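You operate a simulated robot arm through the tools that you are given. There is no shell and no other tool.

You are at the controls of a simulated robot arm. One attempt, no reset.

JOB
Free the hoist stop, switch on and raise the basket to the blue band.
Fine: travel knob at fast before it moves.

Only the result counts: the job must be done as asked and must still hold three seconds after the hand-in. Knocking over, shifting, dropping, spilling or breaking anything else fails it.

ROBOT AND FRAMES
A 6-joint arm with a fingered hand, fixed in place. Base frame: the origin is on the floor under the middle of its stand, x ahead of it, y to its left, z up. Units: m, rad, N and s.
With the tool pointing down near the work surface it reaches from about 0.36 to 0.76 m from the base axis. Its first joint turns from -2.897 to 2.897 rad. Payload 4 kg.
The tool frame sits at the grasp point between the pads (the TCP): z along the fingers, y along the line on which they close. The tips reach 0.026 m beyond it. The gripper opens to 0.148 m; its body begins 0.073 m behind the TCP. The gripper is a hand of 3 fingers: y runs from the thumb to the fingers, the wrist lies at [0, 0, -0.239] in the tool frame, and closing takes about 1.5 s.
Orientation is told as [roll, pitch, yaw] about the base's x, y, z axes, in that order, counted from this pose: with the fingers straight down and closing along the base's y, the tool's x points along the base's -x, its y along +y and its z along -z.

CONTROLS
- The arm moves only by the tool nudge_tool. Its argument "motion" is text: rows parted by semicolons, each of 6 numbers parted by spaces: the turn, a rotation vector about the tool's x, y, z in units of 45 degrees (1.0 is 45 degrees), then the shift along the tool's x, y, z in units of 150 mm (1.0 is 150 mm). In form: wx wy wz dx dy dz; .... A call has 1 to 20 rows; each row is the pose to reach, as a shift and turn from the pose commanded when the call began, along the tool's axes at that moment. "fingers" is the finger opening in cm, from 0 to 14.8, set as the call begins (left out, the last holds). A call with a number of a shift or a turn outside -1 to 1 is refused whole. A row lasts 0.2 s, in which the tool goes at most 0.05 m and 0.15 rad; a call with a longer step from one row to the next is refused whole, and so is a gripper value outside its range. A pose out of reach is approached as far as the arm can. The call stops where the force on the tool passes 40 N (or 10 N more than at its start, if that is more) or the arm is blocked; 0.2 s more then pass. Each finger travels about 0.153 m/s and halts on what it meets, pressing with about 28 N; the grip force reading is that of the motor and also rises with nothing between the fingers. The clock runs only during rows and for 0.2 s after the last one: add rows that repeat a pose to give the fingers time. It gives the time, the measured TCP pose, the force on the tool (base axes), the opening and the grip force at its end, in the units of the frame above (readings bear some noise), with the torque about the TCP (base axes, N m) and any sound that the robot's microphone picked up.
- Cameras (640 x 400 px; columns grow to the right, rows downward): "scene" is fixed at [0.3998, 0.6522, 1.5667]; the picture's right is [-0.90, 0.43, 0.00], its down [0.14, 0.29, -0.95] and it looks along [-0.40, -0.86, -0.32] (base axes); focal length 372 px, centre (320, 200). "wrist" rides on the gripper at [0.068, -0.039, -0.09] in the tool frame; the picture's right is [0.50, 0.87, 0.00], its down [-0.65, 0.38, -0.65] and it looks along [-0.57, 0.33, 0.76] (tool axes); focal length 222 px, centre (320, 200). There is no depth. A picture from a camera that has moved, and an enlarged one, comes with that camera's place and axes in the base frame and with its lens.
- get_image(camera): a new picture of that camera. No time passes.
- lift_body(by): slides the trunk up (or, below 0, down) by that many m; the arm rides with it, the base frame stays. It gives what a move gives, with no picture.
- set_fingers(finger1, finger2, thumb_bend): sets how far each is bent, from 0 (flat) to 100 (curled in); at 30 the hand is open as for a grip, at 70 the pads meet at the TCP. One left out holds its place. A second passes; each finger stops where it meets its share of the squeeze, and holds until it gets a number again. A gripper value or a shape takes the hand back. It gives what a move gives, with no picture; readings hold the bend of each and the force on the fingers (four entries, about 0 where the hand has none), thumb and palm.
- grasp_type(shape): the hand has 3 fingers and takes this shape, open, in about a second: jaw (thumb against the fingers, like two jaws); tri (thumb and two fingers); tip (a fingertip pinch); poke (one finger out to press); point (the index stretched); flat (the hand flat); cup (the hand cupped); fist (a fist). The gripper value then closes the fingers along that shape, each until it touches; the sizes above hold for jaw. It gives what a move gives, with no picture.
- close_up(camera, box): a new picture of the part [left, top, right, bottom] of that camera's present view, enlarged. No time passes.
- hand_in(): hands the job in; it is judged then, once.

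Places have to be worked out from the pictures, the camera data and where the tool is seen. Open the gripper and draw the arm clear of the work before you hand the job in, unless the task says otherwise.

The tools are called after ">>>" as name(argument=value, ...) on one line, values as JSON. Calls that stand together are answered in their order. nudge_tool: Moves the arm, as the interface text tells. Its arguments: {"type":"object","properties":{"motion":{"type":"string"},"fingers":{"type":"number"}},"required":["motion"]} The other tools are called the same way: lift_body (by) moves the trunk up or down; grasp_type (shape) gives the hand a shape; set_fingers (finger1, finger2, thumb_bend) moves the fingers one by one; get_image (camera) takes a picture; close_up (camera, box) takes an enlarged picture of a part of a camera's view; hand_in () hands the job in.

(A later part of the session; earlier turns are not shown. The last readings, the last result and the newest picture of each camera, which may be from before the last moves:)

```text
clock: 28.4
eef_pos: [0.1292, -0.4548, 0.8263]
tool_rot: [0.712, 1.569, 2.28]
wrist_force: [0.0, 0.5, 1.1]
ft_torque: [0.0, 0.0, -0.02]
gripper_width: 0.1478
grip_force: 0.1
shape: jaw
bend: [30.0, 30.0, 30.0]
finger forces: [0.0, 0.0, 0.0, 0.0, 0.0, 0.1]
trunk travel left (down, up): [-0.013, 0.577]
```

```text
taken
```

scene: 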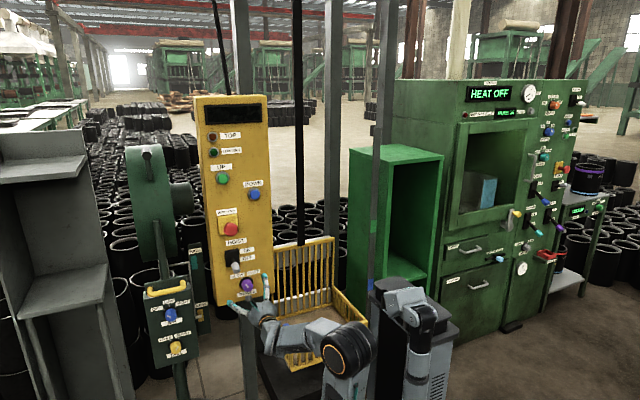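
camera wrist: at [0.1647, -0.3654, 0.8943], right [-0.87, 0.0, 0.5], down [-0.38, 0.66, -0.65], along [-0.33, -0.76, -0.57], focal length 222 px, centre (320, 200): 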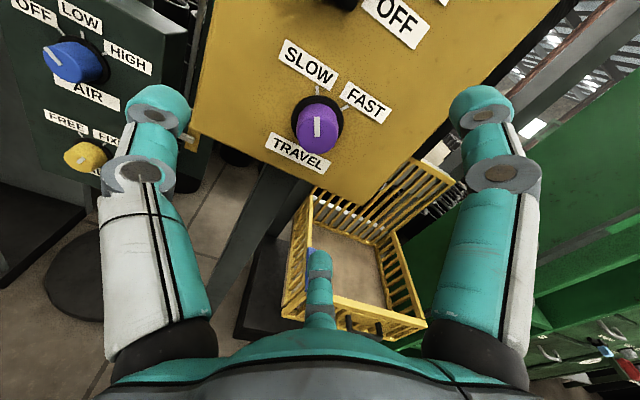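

This view shows the knob, its ticks and the basket clearly. The knob's axis averages to about (0.121, 0.818). I'll centre on it and move forward to y ≈ -0.50.

>>> nudge_tool(motion="0 0 0 -0.02 0.02 0.1; 0 0 0 -0.05 0.05 0.2; 0 0 0 -0.05 0.05 0.3; 0 0 0 -0.05 0.05 0.3")

>>> get_image(camera="wrist")

>>> close_up(camera="scene", box=[210, 235, 290, 310])

>>> close_up(camera="wrist", box=[240, 60, 400, 200])

```text
clock: 29.4
eef_pos: [0.1204, -0.5002, 0.8185]
tool_rot: [-0.379, 1.57, 1.19]
wrist_force: [-1.2, 0.4, -0.1]
ft_torque: [0.01, 0.0, 0.0]
gripper_width: 0.1476
grip_force: 0.1
shape: jaw
bend: [30.0, 30.0, 30.0]
finger forces: [0.1, 0.0, 0.1, 0.0, 0.0, 0.1]
trunk travel left (down, up): [-0.013, 0.577]
```

```text
taken
camera wrist: at [0.1562, -0.4105, 0.887], right [-0.87, 0.0, 0.5], down [-0.38, 0.66, -0.65], along [-0.33, -0.76, -0.57], focal length 222 px, centre (320, 200)
```

wrist: 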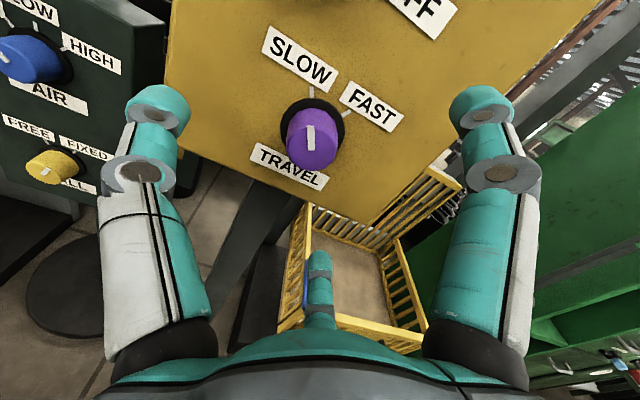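

```text
5.33 times, centred on (250, 272) of scene
camera zoom: at [0.3998, 0.6522, 1.5667], right [-0.9, 0.43, 0.0], down [0.14, 0.29, -0.95], along [-0.4, -0.86, -0.32], focal length 1986 px, centre (693, -187)
```

zoom: 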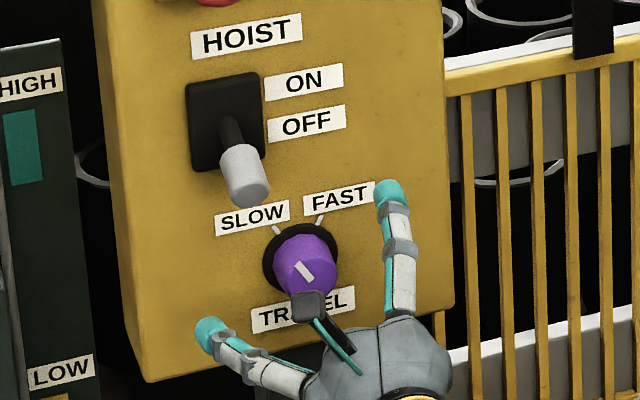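

```text
2.86 times, centred on (320, 130) of wrist
camera zoom: at [0.1562, -0.4105, 0.887], right [-0.87, 0.0, 0.5], down [-0.38, 0.66, -0.65], along [-0.33, -0.76, -0.57], focal length 635 px, centre (320, 400)
```

zoom: 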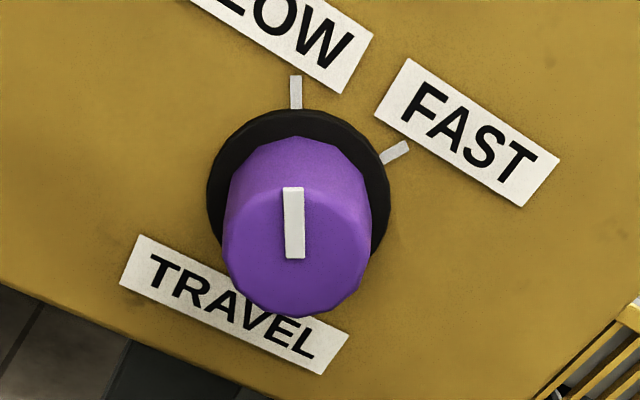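

The knob's axis refines to about (0.1225, 0.8165) with its front near y = -0.557, within 2 mm of the TCP line. I'll move forward to y ≈ -0.556 around it.

>>> nudge_tool(motion="0 0 0 -0.007 -0.007 0.12; 0 0 0 -0.013 -0.013 0.24; 0 0 0 -0.013 -0.013 0.32; 0 0 0 -0.013 -0.013 0.373; 0 0 0 -0.013 -0.013 0.373")

>>> get_image(camera="wrist")

```text
clock: 30.6
eef_pos: [0.1227, -0.5564, 0.8162]
tool_rot: [-0.465, 1.569, 1.104]
wrist_force: [0.9, 0.6, 0.6]
ft_torque: [-0.02, -0.02, 0.0]
gripper_width: 0.1479
grip_force: 0.0
shape: jaw
bend: [30.0, 30.0, 30.0]
finger forces: [0.1, 0.1, 0.0, 0.0, 0.0, 0.0]
trunk travel left (down, up): [-0.013, 0.577]
```

```text
taken
camera wrist: at [0.1581, -0.4668, 0.8844], right [-0.87, 0.0, 0.5], down [-0.38, 0.66, -0.65], along [-0.33, -0.76, -0.57], focal length 222 px, centre (320, 200)
```

wrist: 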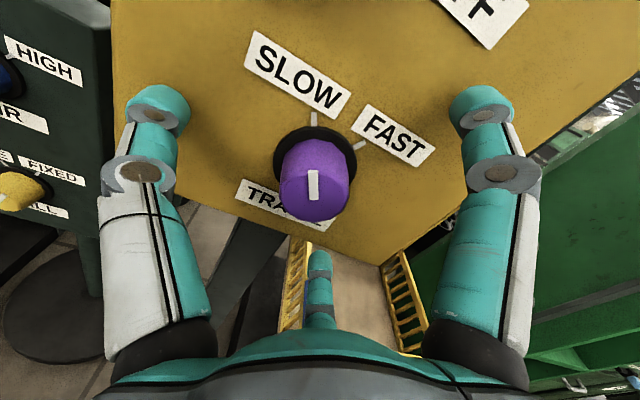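

I'm centred around the knob with no contact. I'll close the fingers on it.

>>> nudge_tool(motion="0 0 0 0 0 0; 0 0 0 0 0 0; 0 0 0 0 0 0; 0 0 0 0 0 0; 0 0 0 0 0 0; 0 0 0 0 0 0", fingers=2.5)

>>> get_image(camera="wrist")

```text
clock: 32.0
eef_pos: [0.1223, -0.5565, 0.815]
tool_rot: [-0.077, 1.57, 1.493]
wrist_force: [5.0, -0.8, -1.2]
ft_torque: [0.04, 0.01, 0.23]
gripper_width: 0.0323
grip_force: 27.7
shape: jaw
bend: [76.0, 75.0, 70.0]
finger forces: [23.5, 24.3, 0.0, 0.1, 29.0, 0.0]
trunk travel left (down, up): [-0.013, 0.577]
```

```text
taken
camera wrist: at [0.1585, -0.4667, 0.8842], right [-0.87, 0.0, 0.5], down [-0.38, 0.66, -0.65], along [-0.33, -0.76, -0.57], focal length 222 px, centre (320, 200)
```

wrist: 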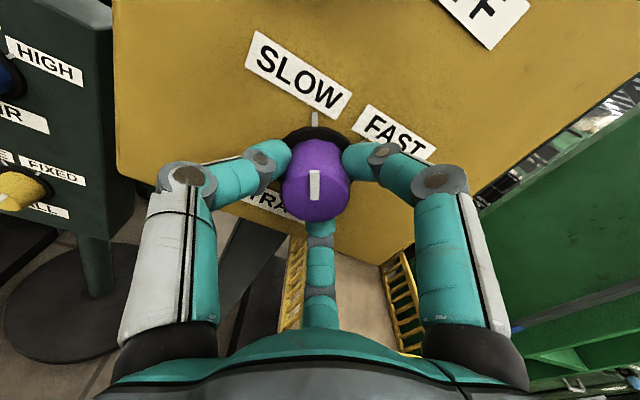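

All three fingers press on the knob evenly, at about 25 N each. I'll turn it clockwise 45° first.

>>> nudge_tool(motion="0 0 0.15 0 0 0; 0 0 0.3 0 0 0; 0 0 0.45 0 0 0; 0 0 0.6 0 0 0; 0 0 0.75 0 0 0; 0 0 0.9 0 0 0; 0 0 1 0 0 0")

>>> get_image(camera="wrist")

>>> close_up(camera="scene", box=[210, 235, 290, 310])

```text
clock: 33.6
eef_pos: [0.1226, -0.5568, 0.8144]
tool_rot: [-1.565, 0.782, 0.002]
wrist_force: [1.5, -1.9, -8.3]
ft_torque: [0.18, 0.03, 0.1]
gripper_width: 0.0317
grip_force: 28.5
shape: jaw
bend: [75.0, 75.0, 70.0]
finger forces: [25.2, 30.4, 0.0, 0.0, 25.7, 0.0]
trunk travel left (down, up): [-0.013, 0.577]
```

```text
taken
camera wrist: at [0.0996, -0.4667, 0.8915], right [-0.97, 0.0, -0.26], down [0.2, 0.66, -0.73], along [0.17, -0.75, -0.63], focal length 222 px, centre (320, 200)
```

wrist: 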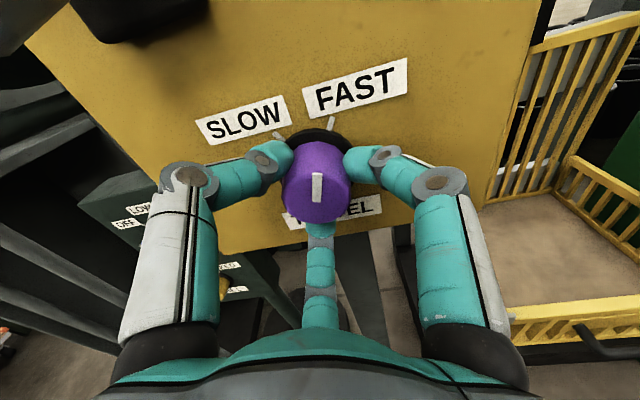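

```text
5.33 times, centred on (250, 272) of scene
camera zoom: at [0.3998, 0.6522, 1.5667], right [-0.9, 0.43, 0.0], down [0.14, 0.29, -0.95], along [-0.4, -0.86, -0.32], focal length 1986 px, centre (693, -187)
```

zoom: 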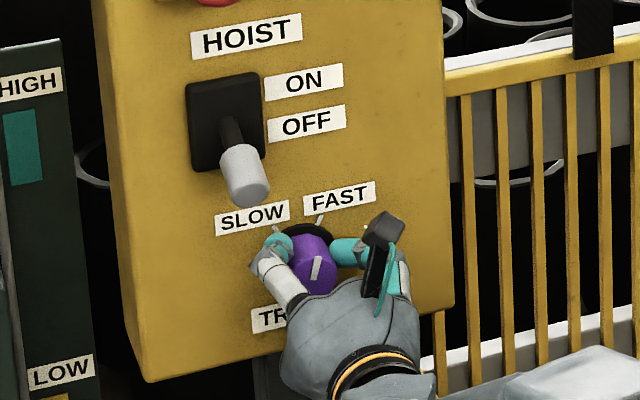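

The knob turned with the hand and its pointer is now just right of vertical. It needs about 22° more to reach the FAST tick.

>>> nudge_tool(motion="0 0 0.12 0 0 0; 0 0 0.24 0 0 0; 0 0 0.36 0 0 0; 0 0 0.46 0 0 0; 0 0 0.5 0 0 0; 0 0 0.5 0 0 0")

>>> close_up(camera="wrist", box=[180, 60, 440, 250])

>>> close_up(camera="scene", box=[210, 235, 290, 310])

```text
clock: 35.0
eef_pos: [0.1243, -0.5555, 0.8157]
tool_rot: [-1.568, 0.392, 0.0]
wrist_force: [4.4, -5.6, -9.6]
ft_torque: [0.15, 0.26, 0.13]
gripper_width: 0.0311
grip_force: 28.0
shape: jaw
bend: [75.0, 75.0, 70.0]
finger forces: [28.0, 26.3, 0.0, 0.0, 22.6, 0.0]
trunk travel left (down, up): [-0.013, 0.577]
```

```text
2.11 times, centred on (310, 155) of wrist
camera zoom: at [0.073, -0.4663, 0.8781], right [-0.79, 0.0, -0.61], down [0.46, 0.66, -0.6], along [0.4, -0.76, -0.52], focal length 468 px, centre (341, 295)
```

zoom: 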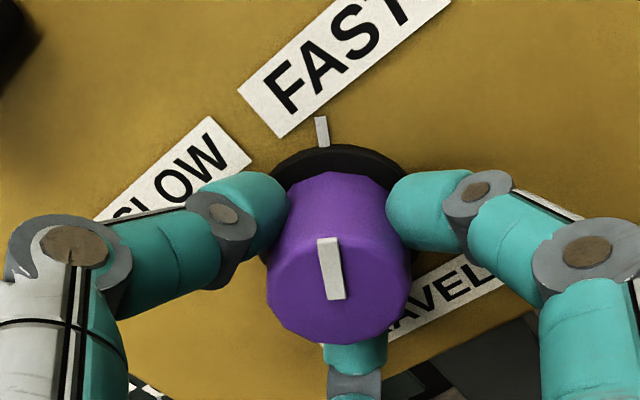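

```text
5.33 times, centred on (250, 272) of scene
camera zoom: at [0.3998, 0.6522, 1.5667], right [-0.9, 0.43, 0.0], down [0.14, 0.29, -0.95], along [-0.4, -0.86, -0.32], focal length 1986 px, centre (693, -187)
```

zoom: 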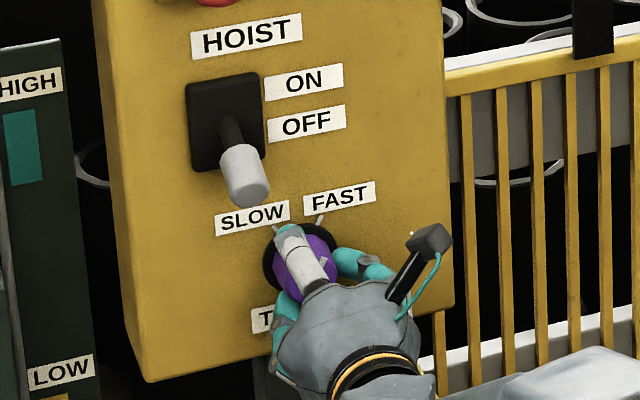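

The pointer is now parallel to the FAST tick, with the same small offset it had at SLOW. I'll release it and check that it stays.

>>> nudge_tool(motion="0 0 0 0 0 0; 0 0 0 0 0 0; 0 0 0 0 0 0; 0 0 0 0 0 0", fingers=11)

>>> close_up(camera="wrist", box=[180, 60, 440, 250])

>>> close_up(camera="scene", box=[210, 235, 290, 310])

```text
clock: 36.0
eef_pos: [0.1227, -0.5562, 0.8159]
tool_rot: [-1.57, 0.394, 0.0]
wrist_force: [-0.8, 1.0, 1.1]
ft_torque: [0.02, 0.01, 0.05]
gripper_width: 0.1096
grip_force: 0.0
shape: jaw
bend: [27.0, 27.0, 56.0]
finger forces: [0.0, 0.1, 0.0, 0.0, 0.1, 0.0]
trunk travel left (down, up): [-0.013, 0.577]
```

```text
2.11 times, centred on (310, 155) of wrist
camera zoom: at [0.0724, -0.4655, 0.8788], right [-0.79, 0.0, -0.61], down [0.46, 0.65, -0.6], along [0.4, -0.76, -0.52], focal length 468 px, centre (341, 295)
```

zoom: 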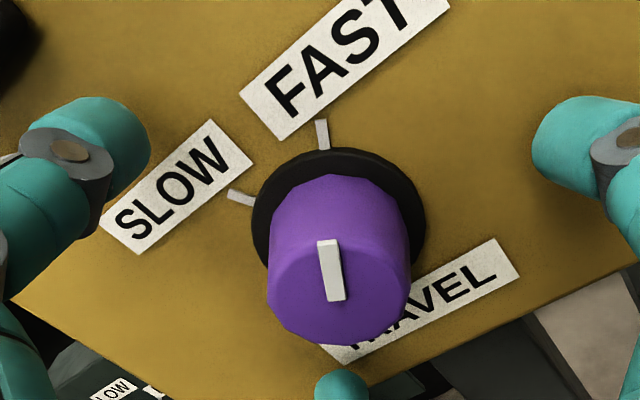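

```text
5.33 times, centred on (250, 272) of scene
camera zoom: at [0.3998, 0.6522, 1.5667], right [-0.9, 0.43, 0.0], down [0.14, 0.29, -0.95], along [-0.4, -0.86, -0.32], focal length 1986 px, centre (693, -187)
```

zoom: 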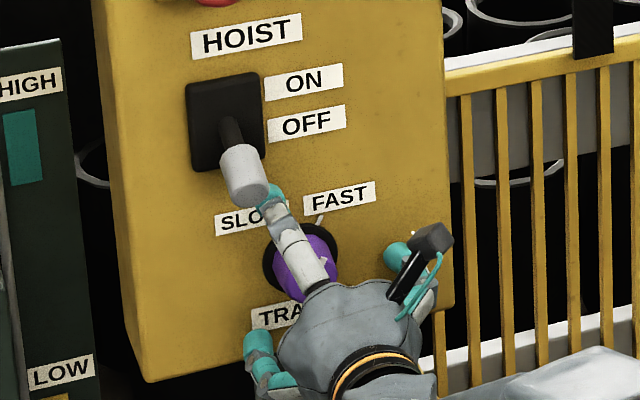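

The pointer stayed at FAST after I let go. I'll back straight out before working on the switch.

>>> nudge_tool(motion="0 0 0 0 0 -0.12; 0 0 0 0 0 -0.3; 0 0 0 0 0 -0.5; 0 0 0 0 0 -0.67; 0 0 0 0 0 -0.67")

>>> close_up(camera="scene", box=[210, 235, 290, 310])

>>> get_image(camera="wrist")

```text
clock: 37.2
eef_pos: [0.1207, -0.4556, 0.8166]
tool_rot: [-1.57, 0.391, 0.0]
wrist_force: [0.9, 1.1, 0.4]
ft_torque: [0.0, -0.02, -0.05]
gripper_width: 0.1095
grip_force: 0.0
shape: jaw
bend: [27.0, 27.0, 56.0]
finger forces: [0.0, 0.0, 0.0, 0.0, 0.1, 0.1]
trunk travel left (down, up): [-0.013, 0.577]
```

```text
5.33 times, centred on (250, 272) of scene
camera zoom: at [0.3998, 0.6522, 1.5667], right [-0.9, 0.43, 0.0], down [0.14, 0.29, -0.95], along [-0.4, -0.86, -0.32], focal length 1986 px, centre (693, -187)
```

zoom: 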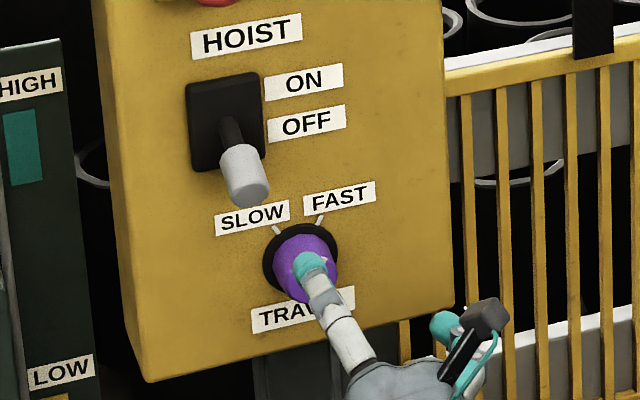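

```text
taken
camera wrist: at [0.0707, -0.3655, 0.8791], right [-0.79, 0.0, -0.61], down [0.46, 0.65, -0.6], along [0.4, -0.76, -0.52], focal length 222 px, centre (320, 200)
```

wrist: 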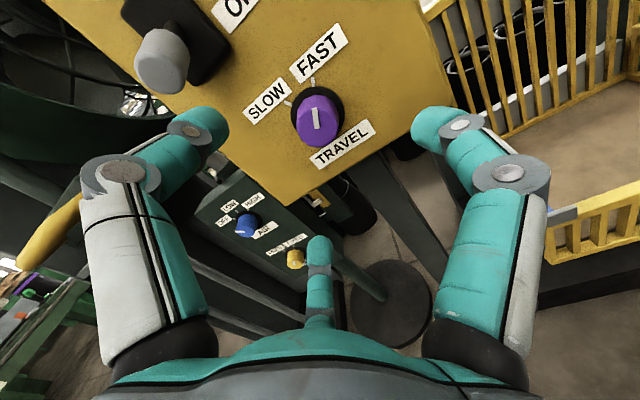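

The knob reads FAST. I'll set the hand to the one-finger "poke" shape for the toggle and look at its geometry.

>>> grasp_type(shape="poke")

>>> get_image(camera="wrist")

>>> close_up(camera="scene", box=[210, 235, 310, 345])

>>> close_up(camera="wrist", box=[240, 60, 400, 180])

```text
clock: 38.1
eef_pos: [0.1205, -0.4566, 0.8173]
tool_rot: [-1.569, 0.393, -0.001]
wrist_force: [0.2, 0.6, 0.1]
ft_torque: [-0.01, 0.03, -0.05]
gripper_width: 0.0
grip_force: 0.0
shape: poke
bend: [100.0, 100.0, 40.0]
finger forces: [0.0, 0.1, 0.0, 0.0, 0.0, 0.0]
trunk travel left (down, up): [-0.013, 0.577]
```

```text
taken
camera wrist: at [0.0707, -0.3656, 0.8791], right [-0.79, 0.0, -0.61], down [0.46, 0.65, -0.6], along [0.4, -0.76, -0.52], focal length 222 px, centre (320, 200)
```

wrist: 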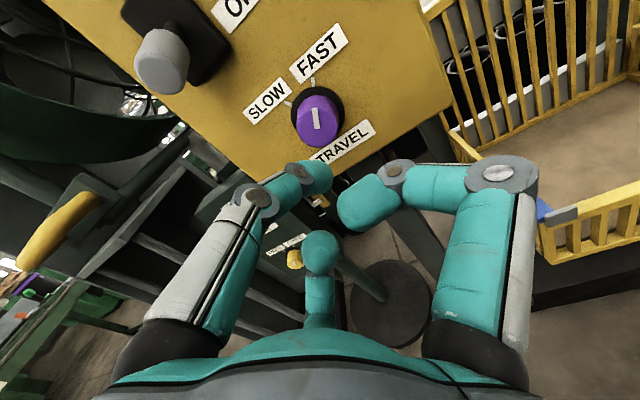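

```text
3.64 times, centred on (260, 290) of scene
camera zoom: at [0.3998, 0.6522, 1.5667], right [-0.9, 0.43, 0.0], down [0.14, 0.29, -0.95], along [-0.4, -0.86, -0.32], focal length 1354 px, centre (538, -127)
```

zoom: 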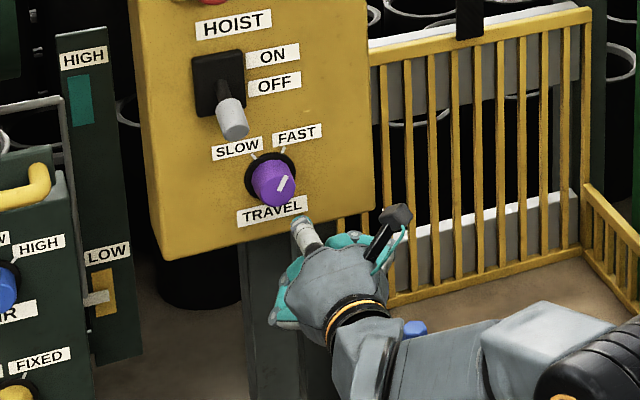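

```text
3.33 times, centred on (320, 120) of wrist
camera zoom: at [0.0707, -0.3656, 0.8791], right [-0.79, 0.0, -0.61], down [0.46, 0.65, -0.6], along [0.4, -0.76, -0.52], focal length 740 px, centre (320, 467)
```

zoom: 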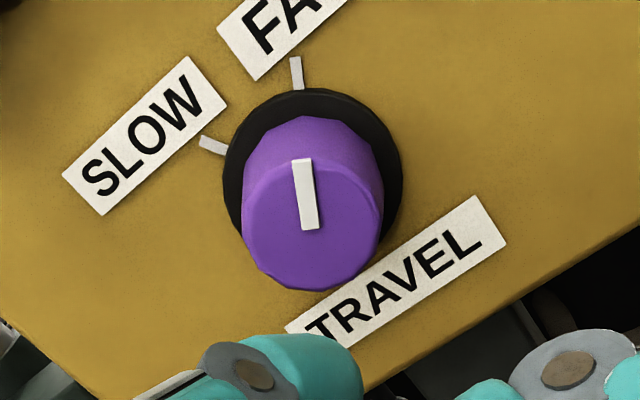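

The knob pointer lines up with FAST. In this shape the thumb tip lies on the tool axis just beyond the TCP and the other two fingers are curled away. I'll roll back toward -90° so the thumb comes in from the side and the camera sees the switch.

>>> nudge_tool(motion="0 0 -0.18 0 0 0; 0 0 -0.36 0 0 0; 0 0 -0.54 0 0 0; 0 0 -0.72 0 0 0; 0 0 -0.9 0 0 0")

>>> nudge_tool(motion="0 0 -0.18 0 0 0; 0 0 -0.36 0 0 0; 0 0 -0.54 0 0 0; 0 0 -0.6 0 0 0")

```text
clock: 39.3
eef_pos: [0.1222, -0.4551, 0.8168]
tool_rot: [-1.569, 1.1, 0.002]
wrist_force: [0.0, -0.8, 0.1]
ft_torque: [-0.01, 0.02, 0.03]
gripper_width: 0.0001
grip_force: 0.0
shape: poke
bend: [100.0, 100.0, 40.0]
finger forces: [0.0, 0.0, 0.0, 0.0, 0.1, 0.0]
trunk travel left (down, up): [-0.013, 0.577]
```

```text
clock: 40.3
eef_pos: [0.1223, -0.455, 0.8166]
tool_rot: [0.652, 1.568, 2.221]
wrist_force: [0.1, 1.0, -0.1]
ft_torque: [0.02, 0.02, 0.01]
gripper_width: 0.0
grip_force: 0.0
shape: poke
bend: [100.0, 100.0, 40.0]
finger forces: [0.1, 0.0, 0.0, 0.0, 0.0, 0.1]
trunk travel left (down, up): [-0.013, 0.577]
```

I'm rolled to -90°. I'll shift to x ≈ 0.165 and z ≈ 0.866, in front of and below the lever tip.

>>> nudge_tool(motion="0 0 0 0.16 -0.14 0; 0 0 0 0.333 -0.287 0; 0 0 0 0.333 -0.287 0")

>>> get_image(camera="wrist")

>>> close_up(camera="scene", box=[200, 220, 300, 330])

```text
clock: 41.1
eef_pos: [0.165, -0.4561, 0.8655]
tool_rot: [-0.552, 1.569, 1.017]
wrist_force: [0.3, 0.0, -0.1]
ft_torque: [0.01, 0.0, 0.01]
gripper_width: 0.0
grip_force: 0.1
shape: poke
bend: [100.0, 100.0, 40.0]
finger forces: [0.0, 0.0, 0.0, 0.0, 0.1, 0.0]
trunk travel left (down, up): [-0.013, 0.577]
```

```text
taken
camera wrist: at [0.2009, -0.3654, 0.9336], right [-0.87, 0.0, 0.5], down [-0.38, 0.66, -0.65], along [-0.33, -0.76, -0.57], focal length 222 px, centre (320, 200)
```

wrist: 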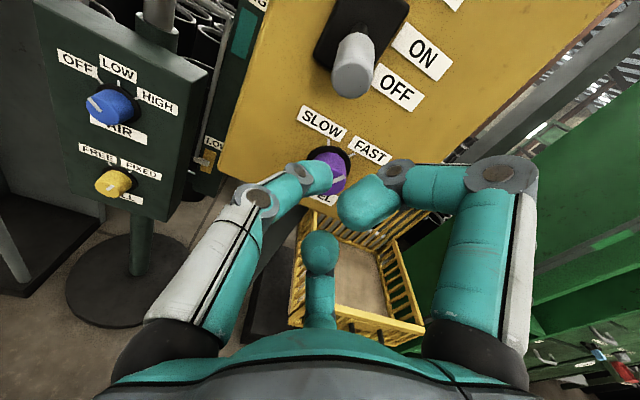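

```text
3.64 times, centred on (250, 275) of scene
camera zoom: at [0.3998, 0.6522, 1.5667], right [-0.9, 0.43, 0.0], down [0.14, 0.29, -0.95], along [-0.4, -0.86, -0.32], focal length 1354 px, centre (574, -73)
```

zoom: 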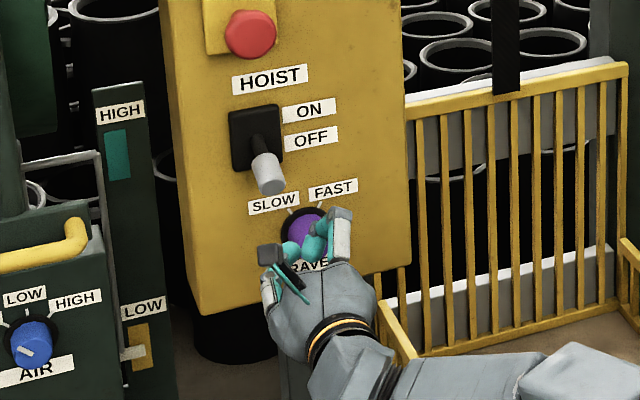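

The thumb tip sits on the axis, and the lever tip is at about (0.165, -0.523, 0.912). I'll advance 0.053 m so the thumb tip is under the lever's grey cap.

>>> nudge_tool(motion="0 0 0 0 0 0.12; 0 0 0 0 0 0.25; 0 0 0 0 0 0.353; 0 0 0 0 0 0.353")

>>> get_image(camera="wrist")

>>> close_up(camera="scene", box=[200, 220, 300, 330])

```text
clock: 42.1
eef_pos: [0.166, -0.5071, 0.8673]
tool_rot: [-0.378, 1.569, 1.19]
wrist_force: [-0.4, -0.6, 0.1]
ft_torque: [-0.03, 0.03, 0.0]
gripper_width: 0.0
grip_force: 0.0
shape: poke
bend: [100.0, 100.0, 40.0]
finger forces: [0.1, 0.0, 0.0, 0.1, 0.1, 0.0]
trunk travel left (down, up): [-0.013, 0.577]
```

```text
taken
camera wrist: at [0.2027, -0.4182, 0.9355], right [-0.87, 0.0, 0.5], down [-0.38, 0.66, -0.65], along [-0.33, -0.76, -0.57], focal length 222 px, centre (320, 200)
```

wrist: 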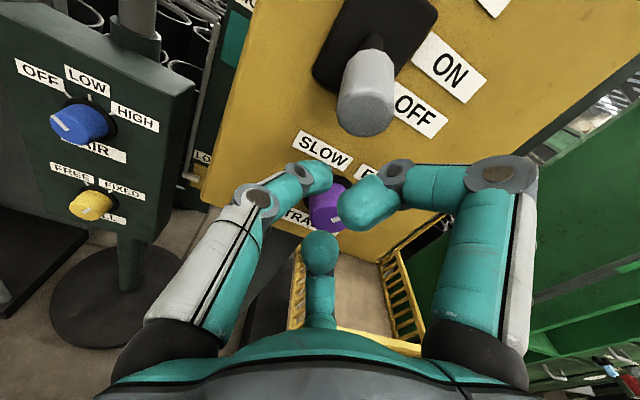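

```text
3.64 times, centred on (250, 275) of scene
camera zoom: at [0.3998, 0.6522, 1.5667], right [-0.9, 0.43, 0.0], down [0.14, 0.29, -0.95], along [-0.4, -0.86, -0.32], focal length 1354 px, centre (574, -73)
```

zoom: 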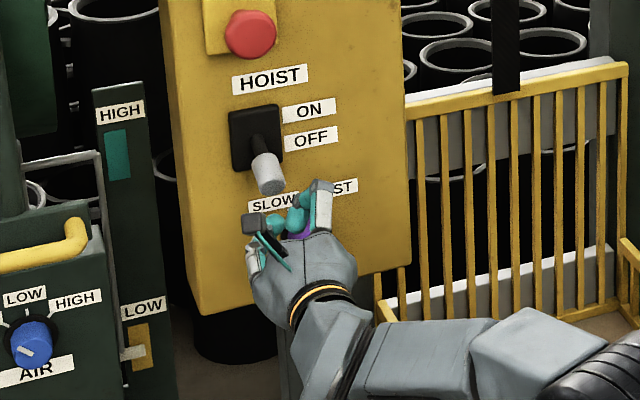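

The thumb tip is under the cap with no contact yet. I'll lift slowly to push the lever up to ON.

>>> nudge_tool(motion="0 0 0 0.07 0 0; 0 0 0 0.14 0 0; 0 0 0 0.21 0 0; 0 0 0 0.28 0 0; 0 0 0 0.35 0 0; 0 0 0 0.42 0 0; 0 0 0 0.48 0 0")

>>> get_image(camera="wrist")

>>> close_up(camera="scene", box=[200, 220, 300, 330])

```text
clock: 43.7
eef_pos: [0.167, -0.5082, 0.934]
tool_rot: [-0.095, 1.559, 1.476]
wrist_force: [-1.0, 11.8, -31.4]
ft_torque: [0.64, -0.01, -0.01]
gripper_width: 0.0
grip_force: 0.0
shape: poke
bend: [100.0, 100.0, 91.0]
finger forces: [0.0, 0.1, 0.1, 0.0, 32.2, 0.1]
trunk travel left (down, up): [-0.013, 0.577]
heard: click
```

```text
taken
camera wrist: at [0.2029, -0.4198, 1.0022], right [-0.87, -0.01, 0.5], down [-0.38, 0.66, -0.65], along [-0.33, -0.75, -0.58], focal length 222 px, centre (320, 200)
```

wrist: 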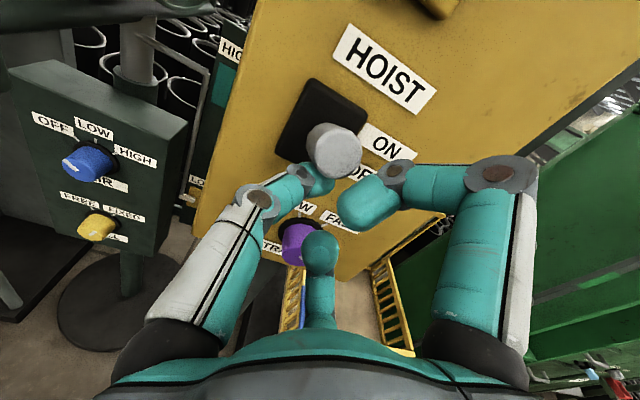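

```text
3.64 times, centred on (250, 275) of scene
camera zoom: at [0.3998, 0.6522, 1.5667], right [-0.9, 0.43, 0.0], down [0.14, 0.29, -0.95], along [-0.4, -0.86, -0.32], focal length 1354 px, centre (574, -73)
```

zoom: 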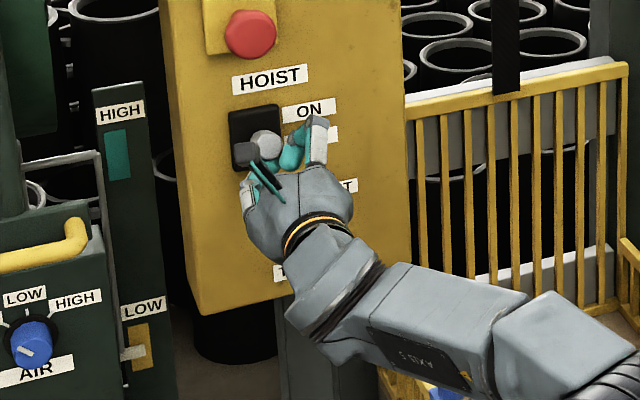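

I heard a click, and the lever is now pressing back at about 31 N, so it's at its ON stop. I'll drop slightly, back out and check.

>>> nudge_tool(motion="0 0 0 -0.1 0 0; 0 0 0 -0.2 0 0; 0 0 0 -0.2 0 -0.15; 0 0 0 -0.2 0 -0.35; 0 0 0 -0.2 0 -0.45; 0 0 0 -0.2 0 -0.45")

>>> get_image(camera="wrist")

>>> get_image(camera="scene")

>>> close_up(camera="scene", box=[190, 90, 280, 200])

>>> close_up(camera="scene", box=[200, 200, 300, 310])

```text
clock: 45.1
eef_pos: [0.165, -0.4397, 0.9089]
tool_rot: [-0.28, 1.569, 1.291]
wrist_force: [0.1, -0.5, 0.1]
ft_torque: [0.04, 0.02, 0.01]
gripper_width: 0.0001
grip_force: 0.0
shape: poke
bend: [100.0, 100.0, 40.0]
finger forces: [0.0, 0.0, 0.0, 0.0, 0.0, 0.0]
trunk travel left (down, up): [-0.013, 0.577]
```

```text
taken
camera wrist: at [0.2013, -0.3497, 0.9768], right [-0.87, 0.0, 0.5], down [-0.38, 0.66, -0.65], along [-0.33, -0.76, -0.57], focal length 222 px, centre (320, 200)
```

wrist: 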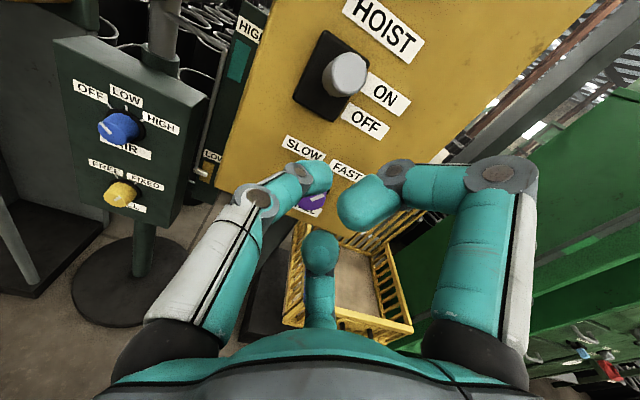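

```text
taken
```

scene: 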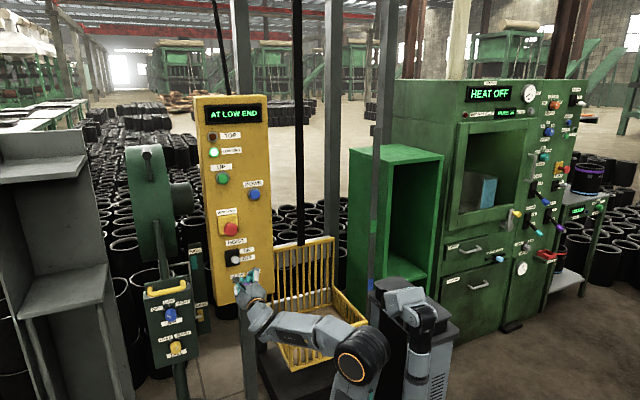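

```text
3.64 times, centred on (235, 145) of scene
camera zoom: at [0.3998, 0.6522, 1.5667], right [-0.9, 0.43, 0.0], down [0.14, 0.29, -0.95], along [-0.4, -0.86, -0.32], focal length 1354 px, centre (629, 400)
```

zoom: 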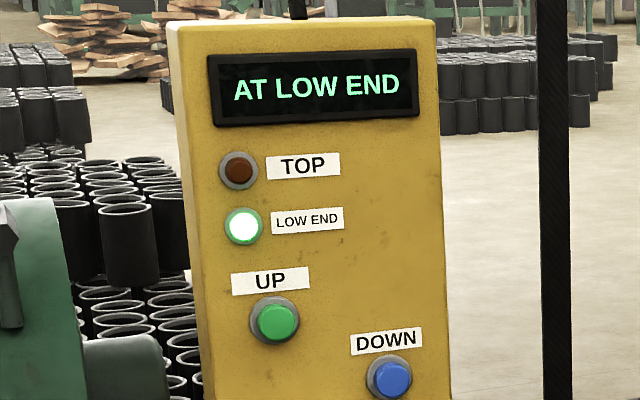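

```text
3.64 times, centred on (250, 255) of scene
camera zoom: at [0.3998, 0.6522, 1.5667], right [-0.9, 0.43, 0.0], down [0.14, 0.29, -0.95], along [-0.4, -0.86, -0.32], focal length 1354 px, centre (574, 0)
```

zoom: 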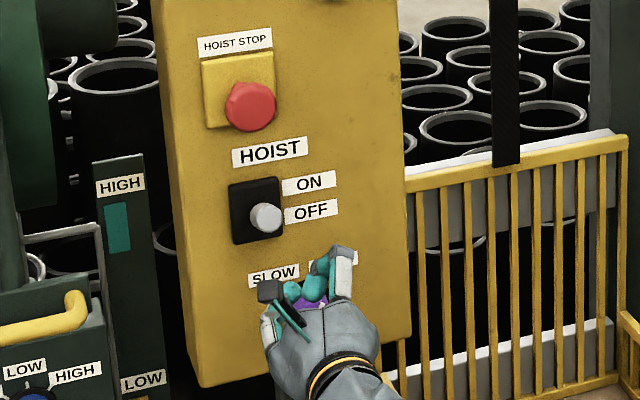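

The display now reads "AT LOW END" with its lamp lit, so the stop is free and the hoist is on, with the knob still at FAST. I'll raise the trunk 0.2 m at this clear standoff on the way to the UP button.

>>> lift_body(by=0.2)

>>> nudge_tool(motion="0 0 0 0.25 -0.02 0; 0 0 0 0.5 -0.04 0; 0 0 0 0.7 -0.05 0; 0 0 0 0.845 -0.06 0; 0 0 0 0.845 -0.06 0")

>>> get_image(camera="wrist")

>>> get_image(camera="scene")

```text
clock: 47.2
eef_pos: [0.1642, -0.4398, 1.1083]
tool_rot: [-0.339, 1.57, 1.23]
wrist_force: [0.7, -0.9, -1.0]
ft_torque: [-0.03, 0.01, -0.04]
gripper_width: 0.0001
grip_force: 0.0
shape: poke
bend: [100.0, 100.0, 40.0]
finger forces: [0.0, 0.0, 0.0, 0.0, 0.0, 0.0]
trunk travel left (down, up): [-0.213, 0.377]
```

```text
clock: 48.4
eef_pos: [0.1741, -0.4401, 1.2368]
tool_rot: [-0.257, 1.57, 1.313]
wrist_force: [-0.3, 0.0, 0.7]
ft_torque: [-0.03, -0.02, 0.0]
gripper_width: 0.0002
grip_force: 0.2
shape: poke
bend: [100.0, 100.0, 40.0]
finger forces: [0.1, 0.0, 0.0, 0.0, 0.0, 0.0]
trunk travel left (down, up): [-0.213, 0.377]
```

```text
taken
camera wrist: at [0.2107, -0.3505, 1.3051], right [-0.87, 0.0, 0.5], down [-0.38, 0.66, -0.65], along [-0.33, -0.76, -0.57], focal length 222 px, centre (320, 200)
```

wrist: 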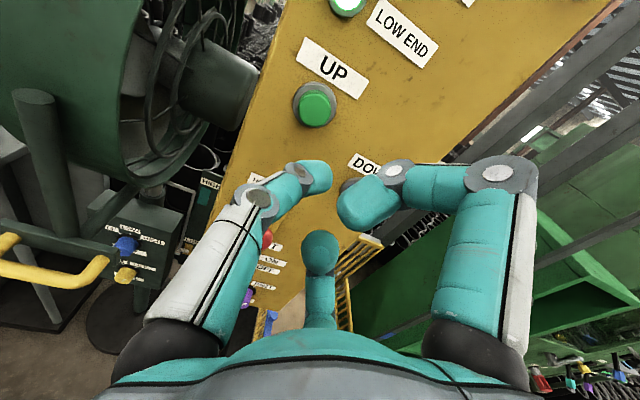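

```text
taken
```

scene: 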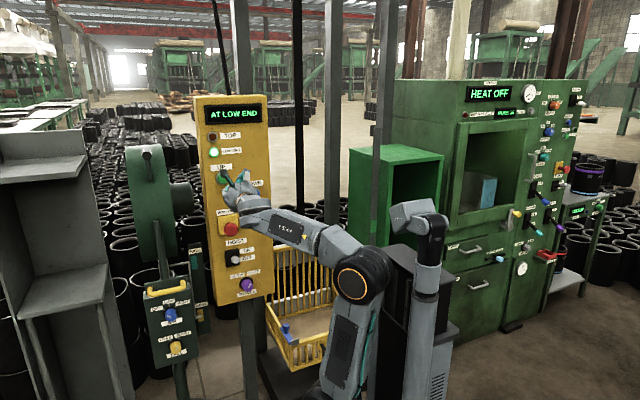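

The elbow hides the blue band at (371, 284) in the scene view. I'll lower the trunk and reach up by the same amount, so the elbow drops out of the line of sight.

>>> lift_body(by=-0.13)

>>> nudge_tool(motion="0 0 0 0.25 0 0; 0 0 0 0.5 0 0; 0 0 0 0.7 0 0; 0 0 0 0.867 0 0; 0 0 0 0.867 0 0")

>>> get_image(camera="scene")

```text
clock: 50.0
eef_pos: [0.1755, -0.4389, 1.1063]
tool_rot: [-0.33, 1.569, 1.239]
wrist_force: [-0.8, 0.4, -0.1]
ft_torque: [-0.03, -0.02, -0.01]
gripper_width: 0.0
grip_force: 0.0
shape: poke
bend: [100.0, 100.0, 40.0]
finger forces: [0.0, 0.1, 0.0, 0.1, 0.0, 0.0]
trunk travel left (down, up): [-0.083, 0.507]
```

```text
clock: 51.2
eef_pos: [0.1762, -0.4414, 1.2378]
tool_rot: [-0.134, 1.569, 1.434]
wrist_force: [-0.4, -0.6, -0.3]
ft_torque: [-0.01, -0.03, 0.0]
gripper_width: 0.0
grip_force: 0.1
shape: poke
bend: [100.0, 100.0, 40.0]
finger forces: [0.0, 0.1, 0.1, 0.0, 0.0, 0.0]
trunk travel left (down, up): [-0.083, 0.507]
```

```text
taken
```

scene: 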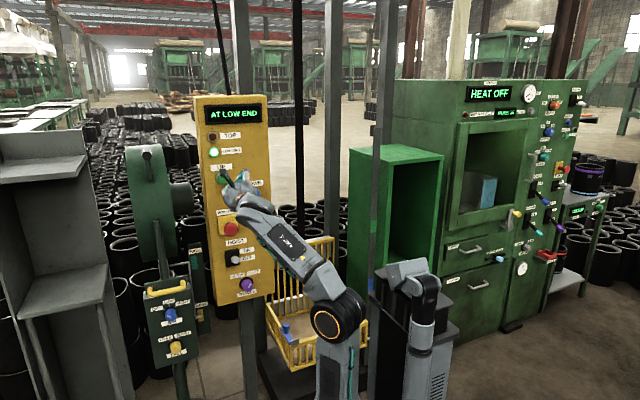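

The blue band is visible again to the right of the elbow. I'll enlarge that area to see the basket's corner and pointer.

>>> close_up(camera="scene", box=[330, 210, 410, 360])

>>> close_up(camera="scene", box=[200, 150, 280, 220])

>>> close_up(camera="scene", box=[355, 260, 395, 350])

>>> get_image(camera="wrist")

```text
2.67 times, centred on (370, 285) of scene
camera zoom: at [0.3998, 0.6522, 1.5667], right [-0.9, 0.43, 0.0], down [0.14, 0.29, -0.95], along [-0.4, -0.86, -0.32], focal length 993 px, centre (187, -27)
```

zoom: 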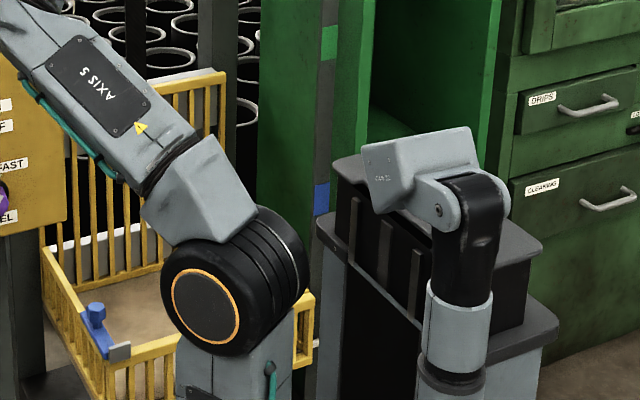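

```text
5.71 times, centred on (240, 185) of scene
camera zoom: at [0.3998, 0.6522, 1.5667], right [-0.9, 0.43, 0.0], down [0.14, 0.29, -0.95], along [-0.4, -0.86, -0.32], focal length 2128 px, centre (777, 286)
```

zoom: 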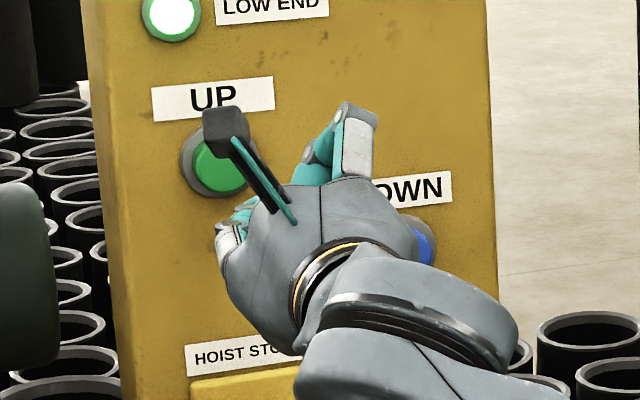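

```text
4.44 times, centred on (375, 305) of scene
camera zoom: at [0.3998, 0.6522, 1.5667], right [-0.9, 0.43, 0.0], down [0.14, 0.29, -0.95], along [-0.4, -0.86, -0.32], focal length 1655 px, centre (76, -267)
```

zoom: 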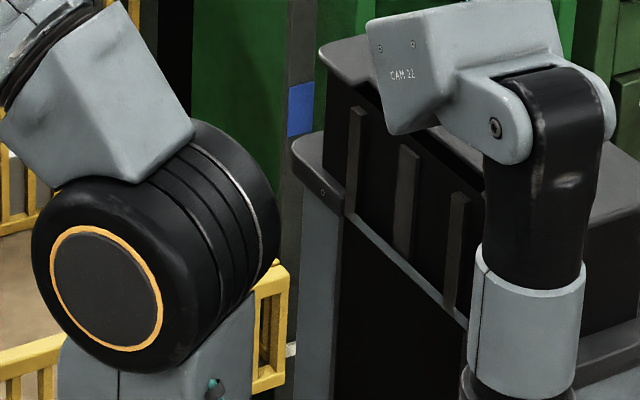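

```text
taken
camera wrist: at [0.2115, -0.3522, 1.3056], right [-0.87, 0.0, 0.5], down [-0.38, 0.66, -0.65], along [-0.33, -0.76, -0.57], focal length 222 px, centre (320, 200)
```

wrist: 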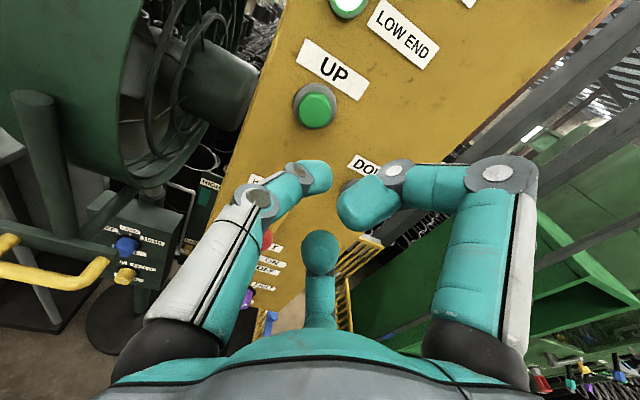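

The pointer is the white tab at the basket corner, at scene row 339. The blue band covers rows 279–290, so it needs about 0.3 m of rise. The thumb tip is in line with UP at (0.176, 1.237), so I'll move in to just short of the button.

>>> nudge_tool(motion="0 0 0 -0.005 0 0.2; 0 0 0 -0.01 0 0.4; 0 0 0 -0.01 0 0.56; 0 0 0 -0.01 0 0.6; 0 0 0 -0.01 0 0.6")

>>> get_image(camera="wrist")

>>> close_up(camera="scene", box=[200, 150, 280, 220])

```text
clock: 52.4
eef_pos: [0.1738, -0.5321, 1.2347]
tool_rot: [-0.35, 1.568, 1.22]
wrist_force: [-0.8, 0.0, 0.3]
ft_torque: [-0.01, 0.01, 0.02]
gripper_width: 0.0001
grip_force: 0.1
shape: poke
bend: [100.0, 100.0, 40.0]
finger forces: [0.0, 0.0, 0.1, 0.0, 0.0, 0.0]
trunk travel left (down, up): [-0.083, 0.507]
```

```text
taken
camera wrist: at [0.2106, -0.4421, 1.3024], right [-0.87, 0.0, 0.5], down [-0.38, 0.66, -0.65], along [-0.33, -0.76, -0.57], focal length 222 px, centre (320, 200)
```

wrist: 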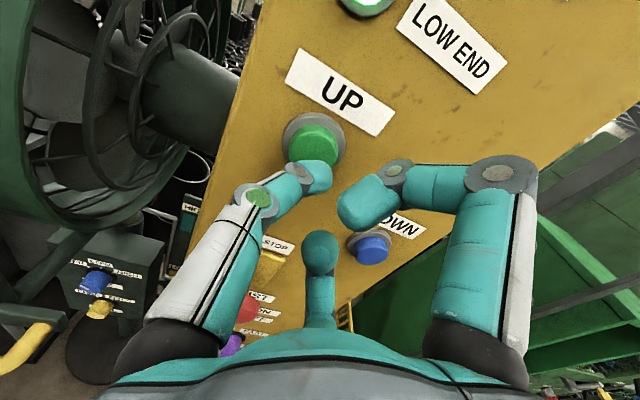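

```text
5.71 times, centred on (240, 185) of scene
camera zoom: at [0.3998, 0.6522, 1.5667], right [-0.9, 0.43, 0.0], down [0.14, 0.29, -0.95], along [-0.4, -0.86, -0.32], focal length 2128 px, centre (777, 286)
```

zoom: 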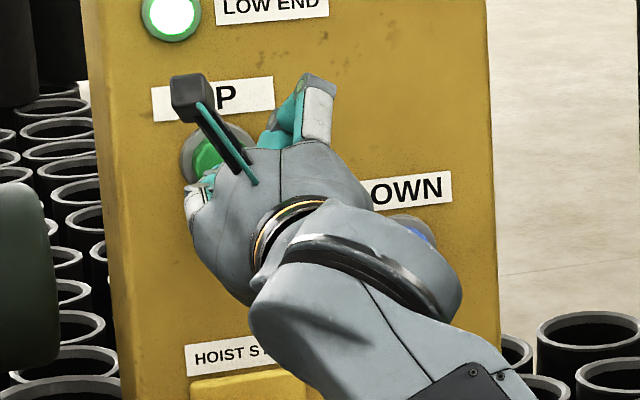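

The thumb tip is right in front of the UP cap. I'll advance in small steps until it meets the button.

>>> nudge_tool(motion="0 0 0 0.01 -0.013 0.04; 0 0 0 0.02 -0.027 0.08; 0 0 0 0.02 -0.027 0.11; 0 0 0 0.02 -0.027 0.13")

>>> close_up(camera="scene", box=[190, 90, 280, 200])

>>> get_image(camera="wrist")

```text
clock: 53.4
eef_pos: [0.178, -0.5495, 1.2398]
tool_rot: [-1.075, 1.569, 0.497]
wrist_force: [0.8, 7.6, -3.0]
ft_torque: [0.07, -0.04, 0.02]
gripper_width: 0.0
grip_force: 0.0
shape: poke
bend: [100.0, 100.0, 40.0]
finger forces: [0.0, 0.1, 0.0, 0.0, 8.2, 0.1]
trunk travel left (down, up): [-0.083, 0.507]
heard: click
```

```text
3.64 times, centred on (235, 145) of scene
camera zoom: at [0.3998, 0.6522, 1.5667], right [-0.9, 0.43, 0.0], down [0.14, 0.29, -0.95], along [-0.4, -0.86, -0.32], focal length 1354 px, centre (629, 400)
```

zoom: 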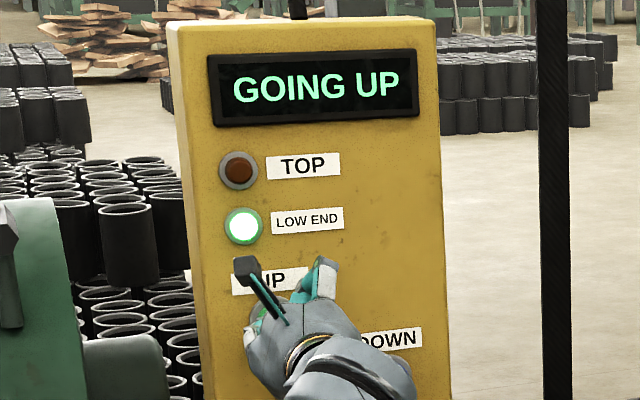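

```text
taken
camera wrist: at [0.2144, -0.4593, 1.307], right [-0.87, 0.0, 0.5], down [-0.38, 0.65, -0.66], along [-0.33, -0.76, -0.57], focal length 222 px, centre (320, 200)
```

wrist: 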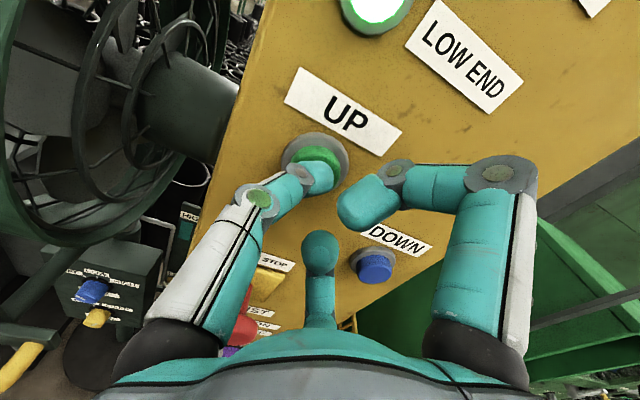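

A click, about 8 N, and the display reads "GOING UP", so the button is pressed. I'll check where the pointer is before running any longer.

>>> close_up(camera="scene", box=[355, 260, 395, 350])

>>> nudge_tool(motion="0 0 0 0 0 0.005; 0 0 0 0 0 0.005; 0 0 0 0 0 0.005; 0 0 0 0 0 0.005")

>>> close_up(camera="scene", box=[355, 260, 395, 350])

>>> close_up(camera="scene", box=[190, 90, 280, 200])

```text
4.44 times, centred on (375, 305) of scene
camera zoom: at [0.3998, 0.6522, 1.5667], right [-0.9, 0.43, 0.0], down [0.14, 0.29, -0.95], along [-0.4, -0.86, -0.32], focal length 1655 px, centre (76, -267)
```

zoom: 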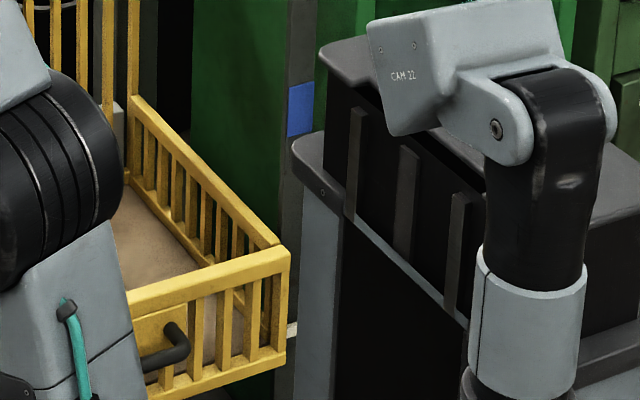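

```text
clock: 54.4
eef_pos: [0.1776, -0.5501, 1.2384]
tool_rot: [-1.713, 1.572, -0.145]
wrist_force: [2.8, 11.3, -0.3]
ft_torque: [0.03, -0.02, 0.04]
gripper_width: 0.0
grip_force: 0.1
shape: poke
bend: [100.0, 100.0, 40.0]
finger forces: [0.0, 0.1, 0.0, 0.1, 11.2, 0.1]
trunk travel left (down, up): [-0.083, 0.507]
```

```text
4.44 times, centred on (375, 305) of scene
camera zoom: at [0.3998, 0.6522, 1.5667], right [-0.9, 0.43, 0.0], down [0.14, 0.29, -0.95], along [-0.4, -0.86, -0.32], focal length 1655 px, centre (76, -267)
```

zoom: 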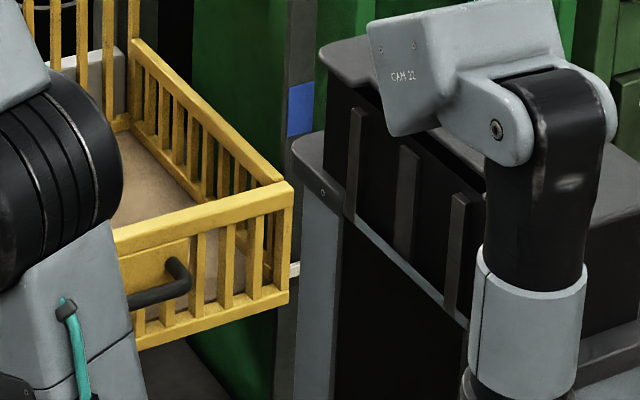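

```text
3.64 times, centred on (235, 145) of scene
camera zoom: at [0.3998, 0.6522, 1.5667], right [-0.9, 0.43, 0.0], down [0.14, 0.29, -0.95], along [-0.4, -0.86, -0.32], focal length 1354 px, centre (629, 400)
```

zoom: 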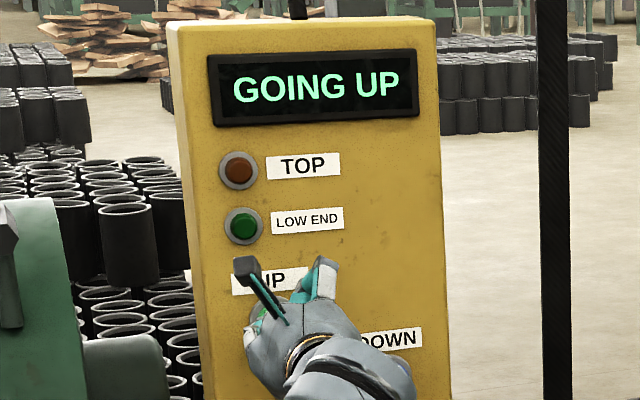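

The pointer rose from zoom row 330 to 270 in 1.0 s, about 0.08 m/s, and the band spans rows 84–135. I'll hold the button for another 1.6 s and check again.

>>> nudge_tool(motion="0 0 0 0 0 0; 0 0 0 0 0 0; 0 0 0 0 0 0; 0 0 0 0 0 0; 0 0 0 0 0 0; 0 0 0 0 0 0; 0 0 0 0 0 0")

>>> close_up(camera="scene", box=[355, 260, 395, 350])

```text
clock: 56.0
eef_pos: [0.1783, -0.5498, 1.2396]
tool_rot: [-1.599, 1.57, -0.028]
wrist_force: [4.1, 10.9, 1.0]
ft_torque: [0.05, -0.04, 0.09]
gripper_width: 0.0001
grip_force: 0.1
shape: poke
bend: [100.0, 100.0, 40.0]
finger forces: [0.1, 0.0, 0.0, 0.0, 11.0, 0.1]
trunk travel left (down, up): [-0.083, 0.507]
```

```text
4.44 times, centred on (375, 305) of scene
camera zoom: at [0.3998, 0.6522, 1.5667], right [-0.9, 0.43, 0.0], down [0.14, 0.29, -0.95], along [-0.4, -0.86, -0.32], focal length 1655 px, centre (76, -267)
```

zoom: 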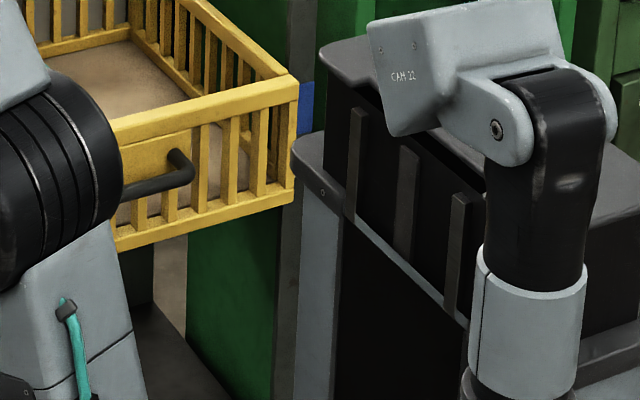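

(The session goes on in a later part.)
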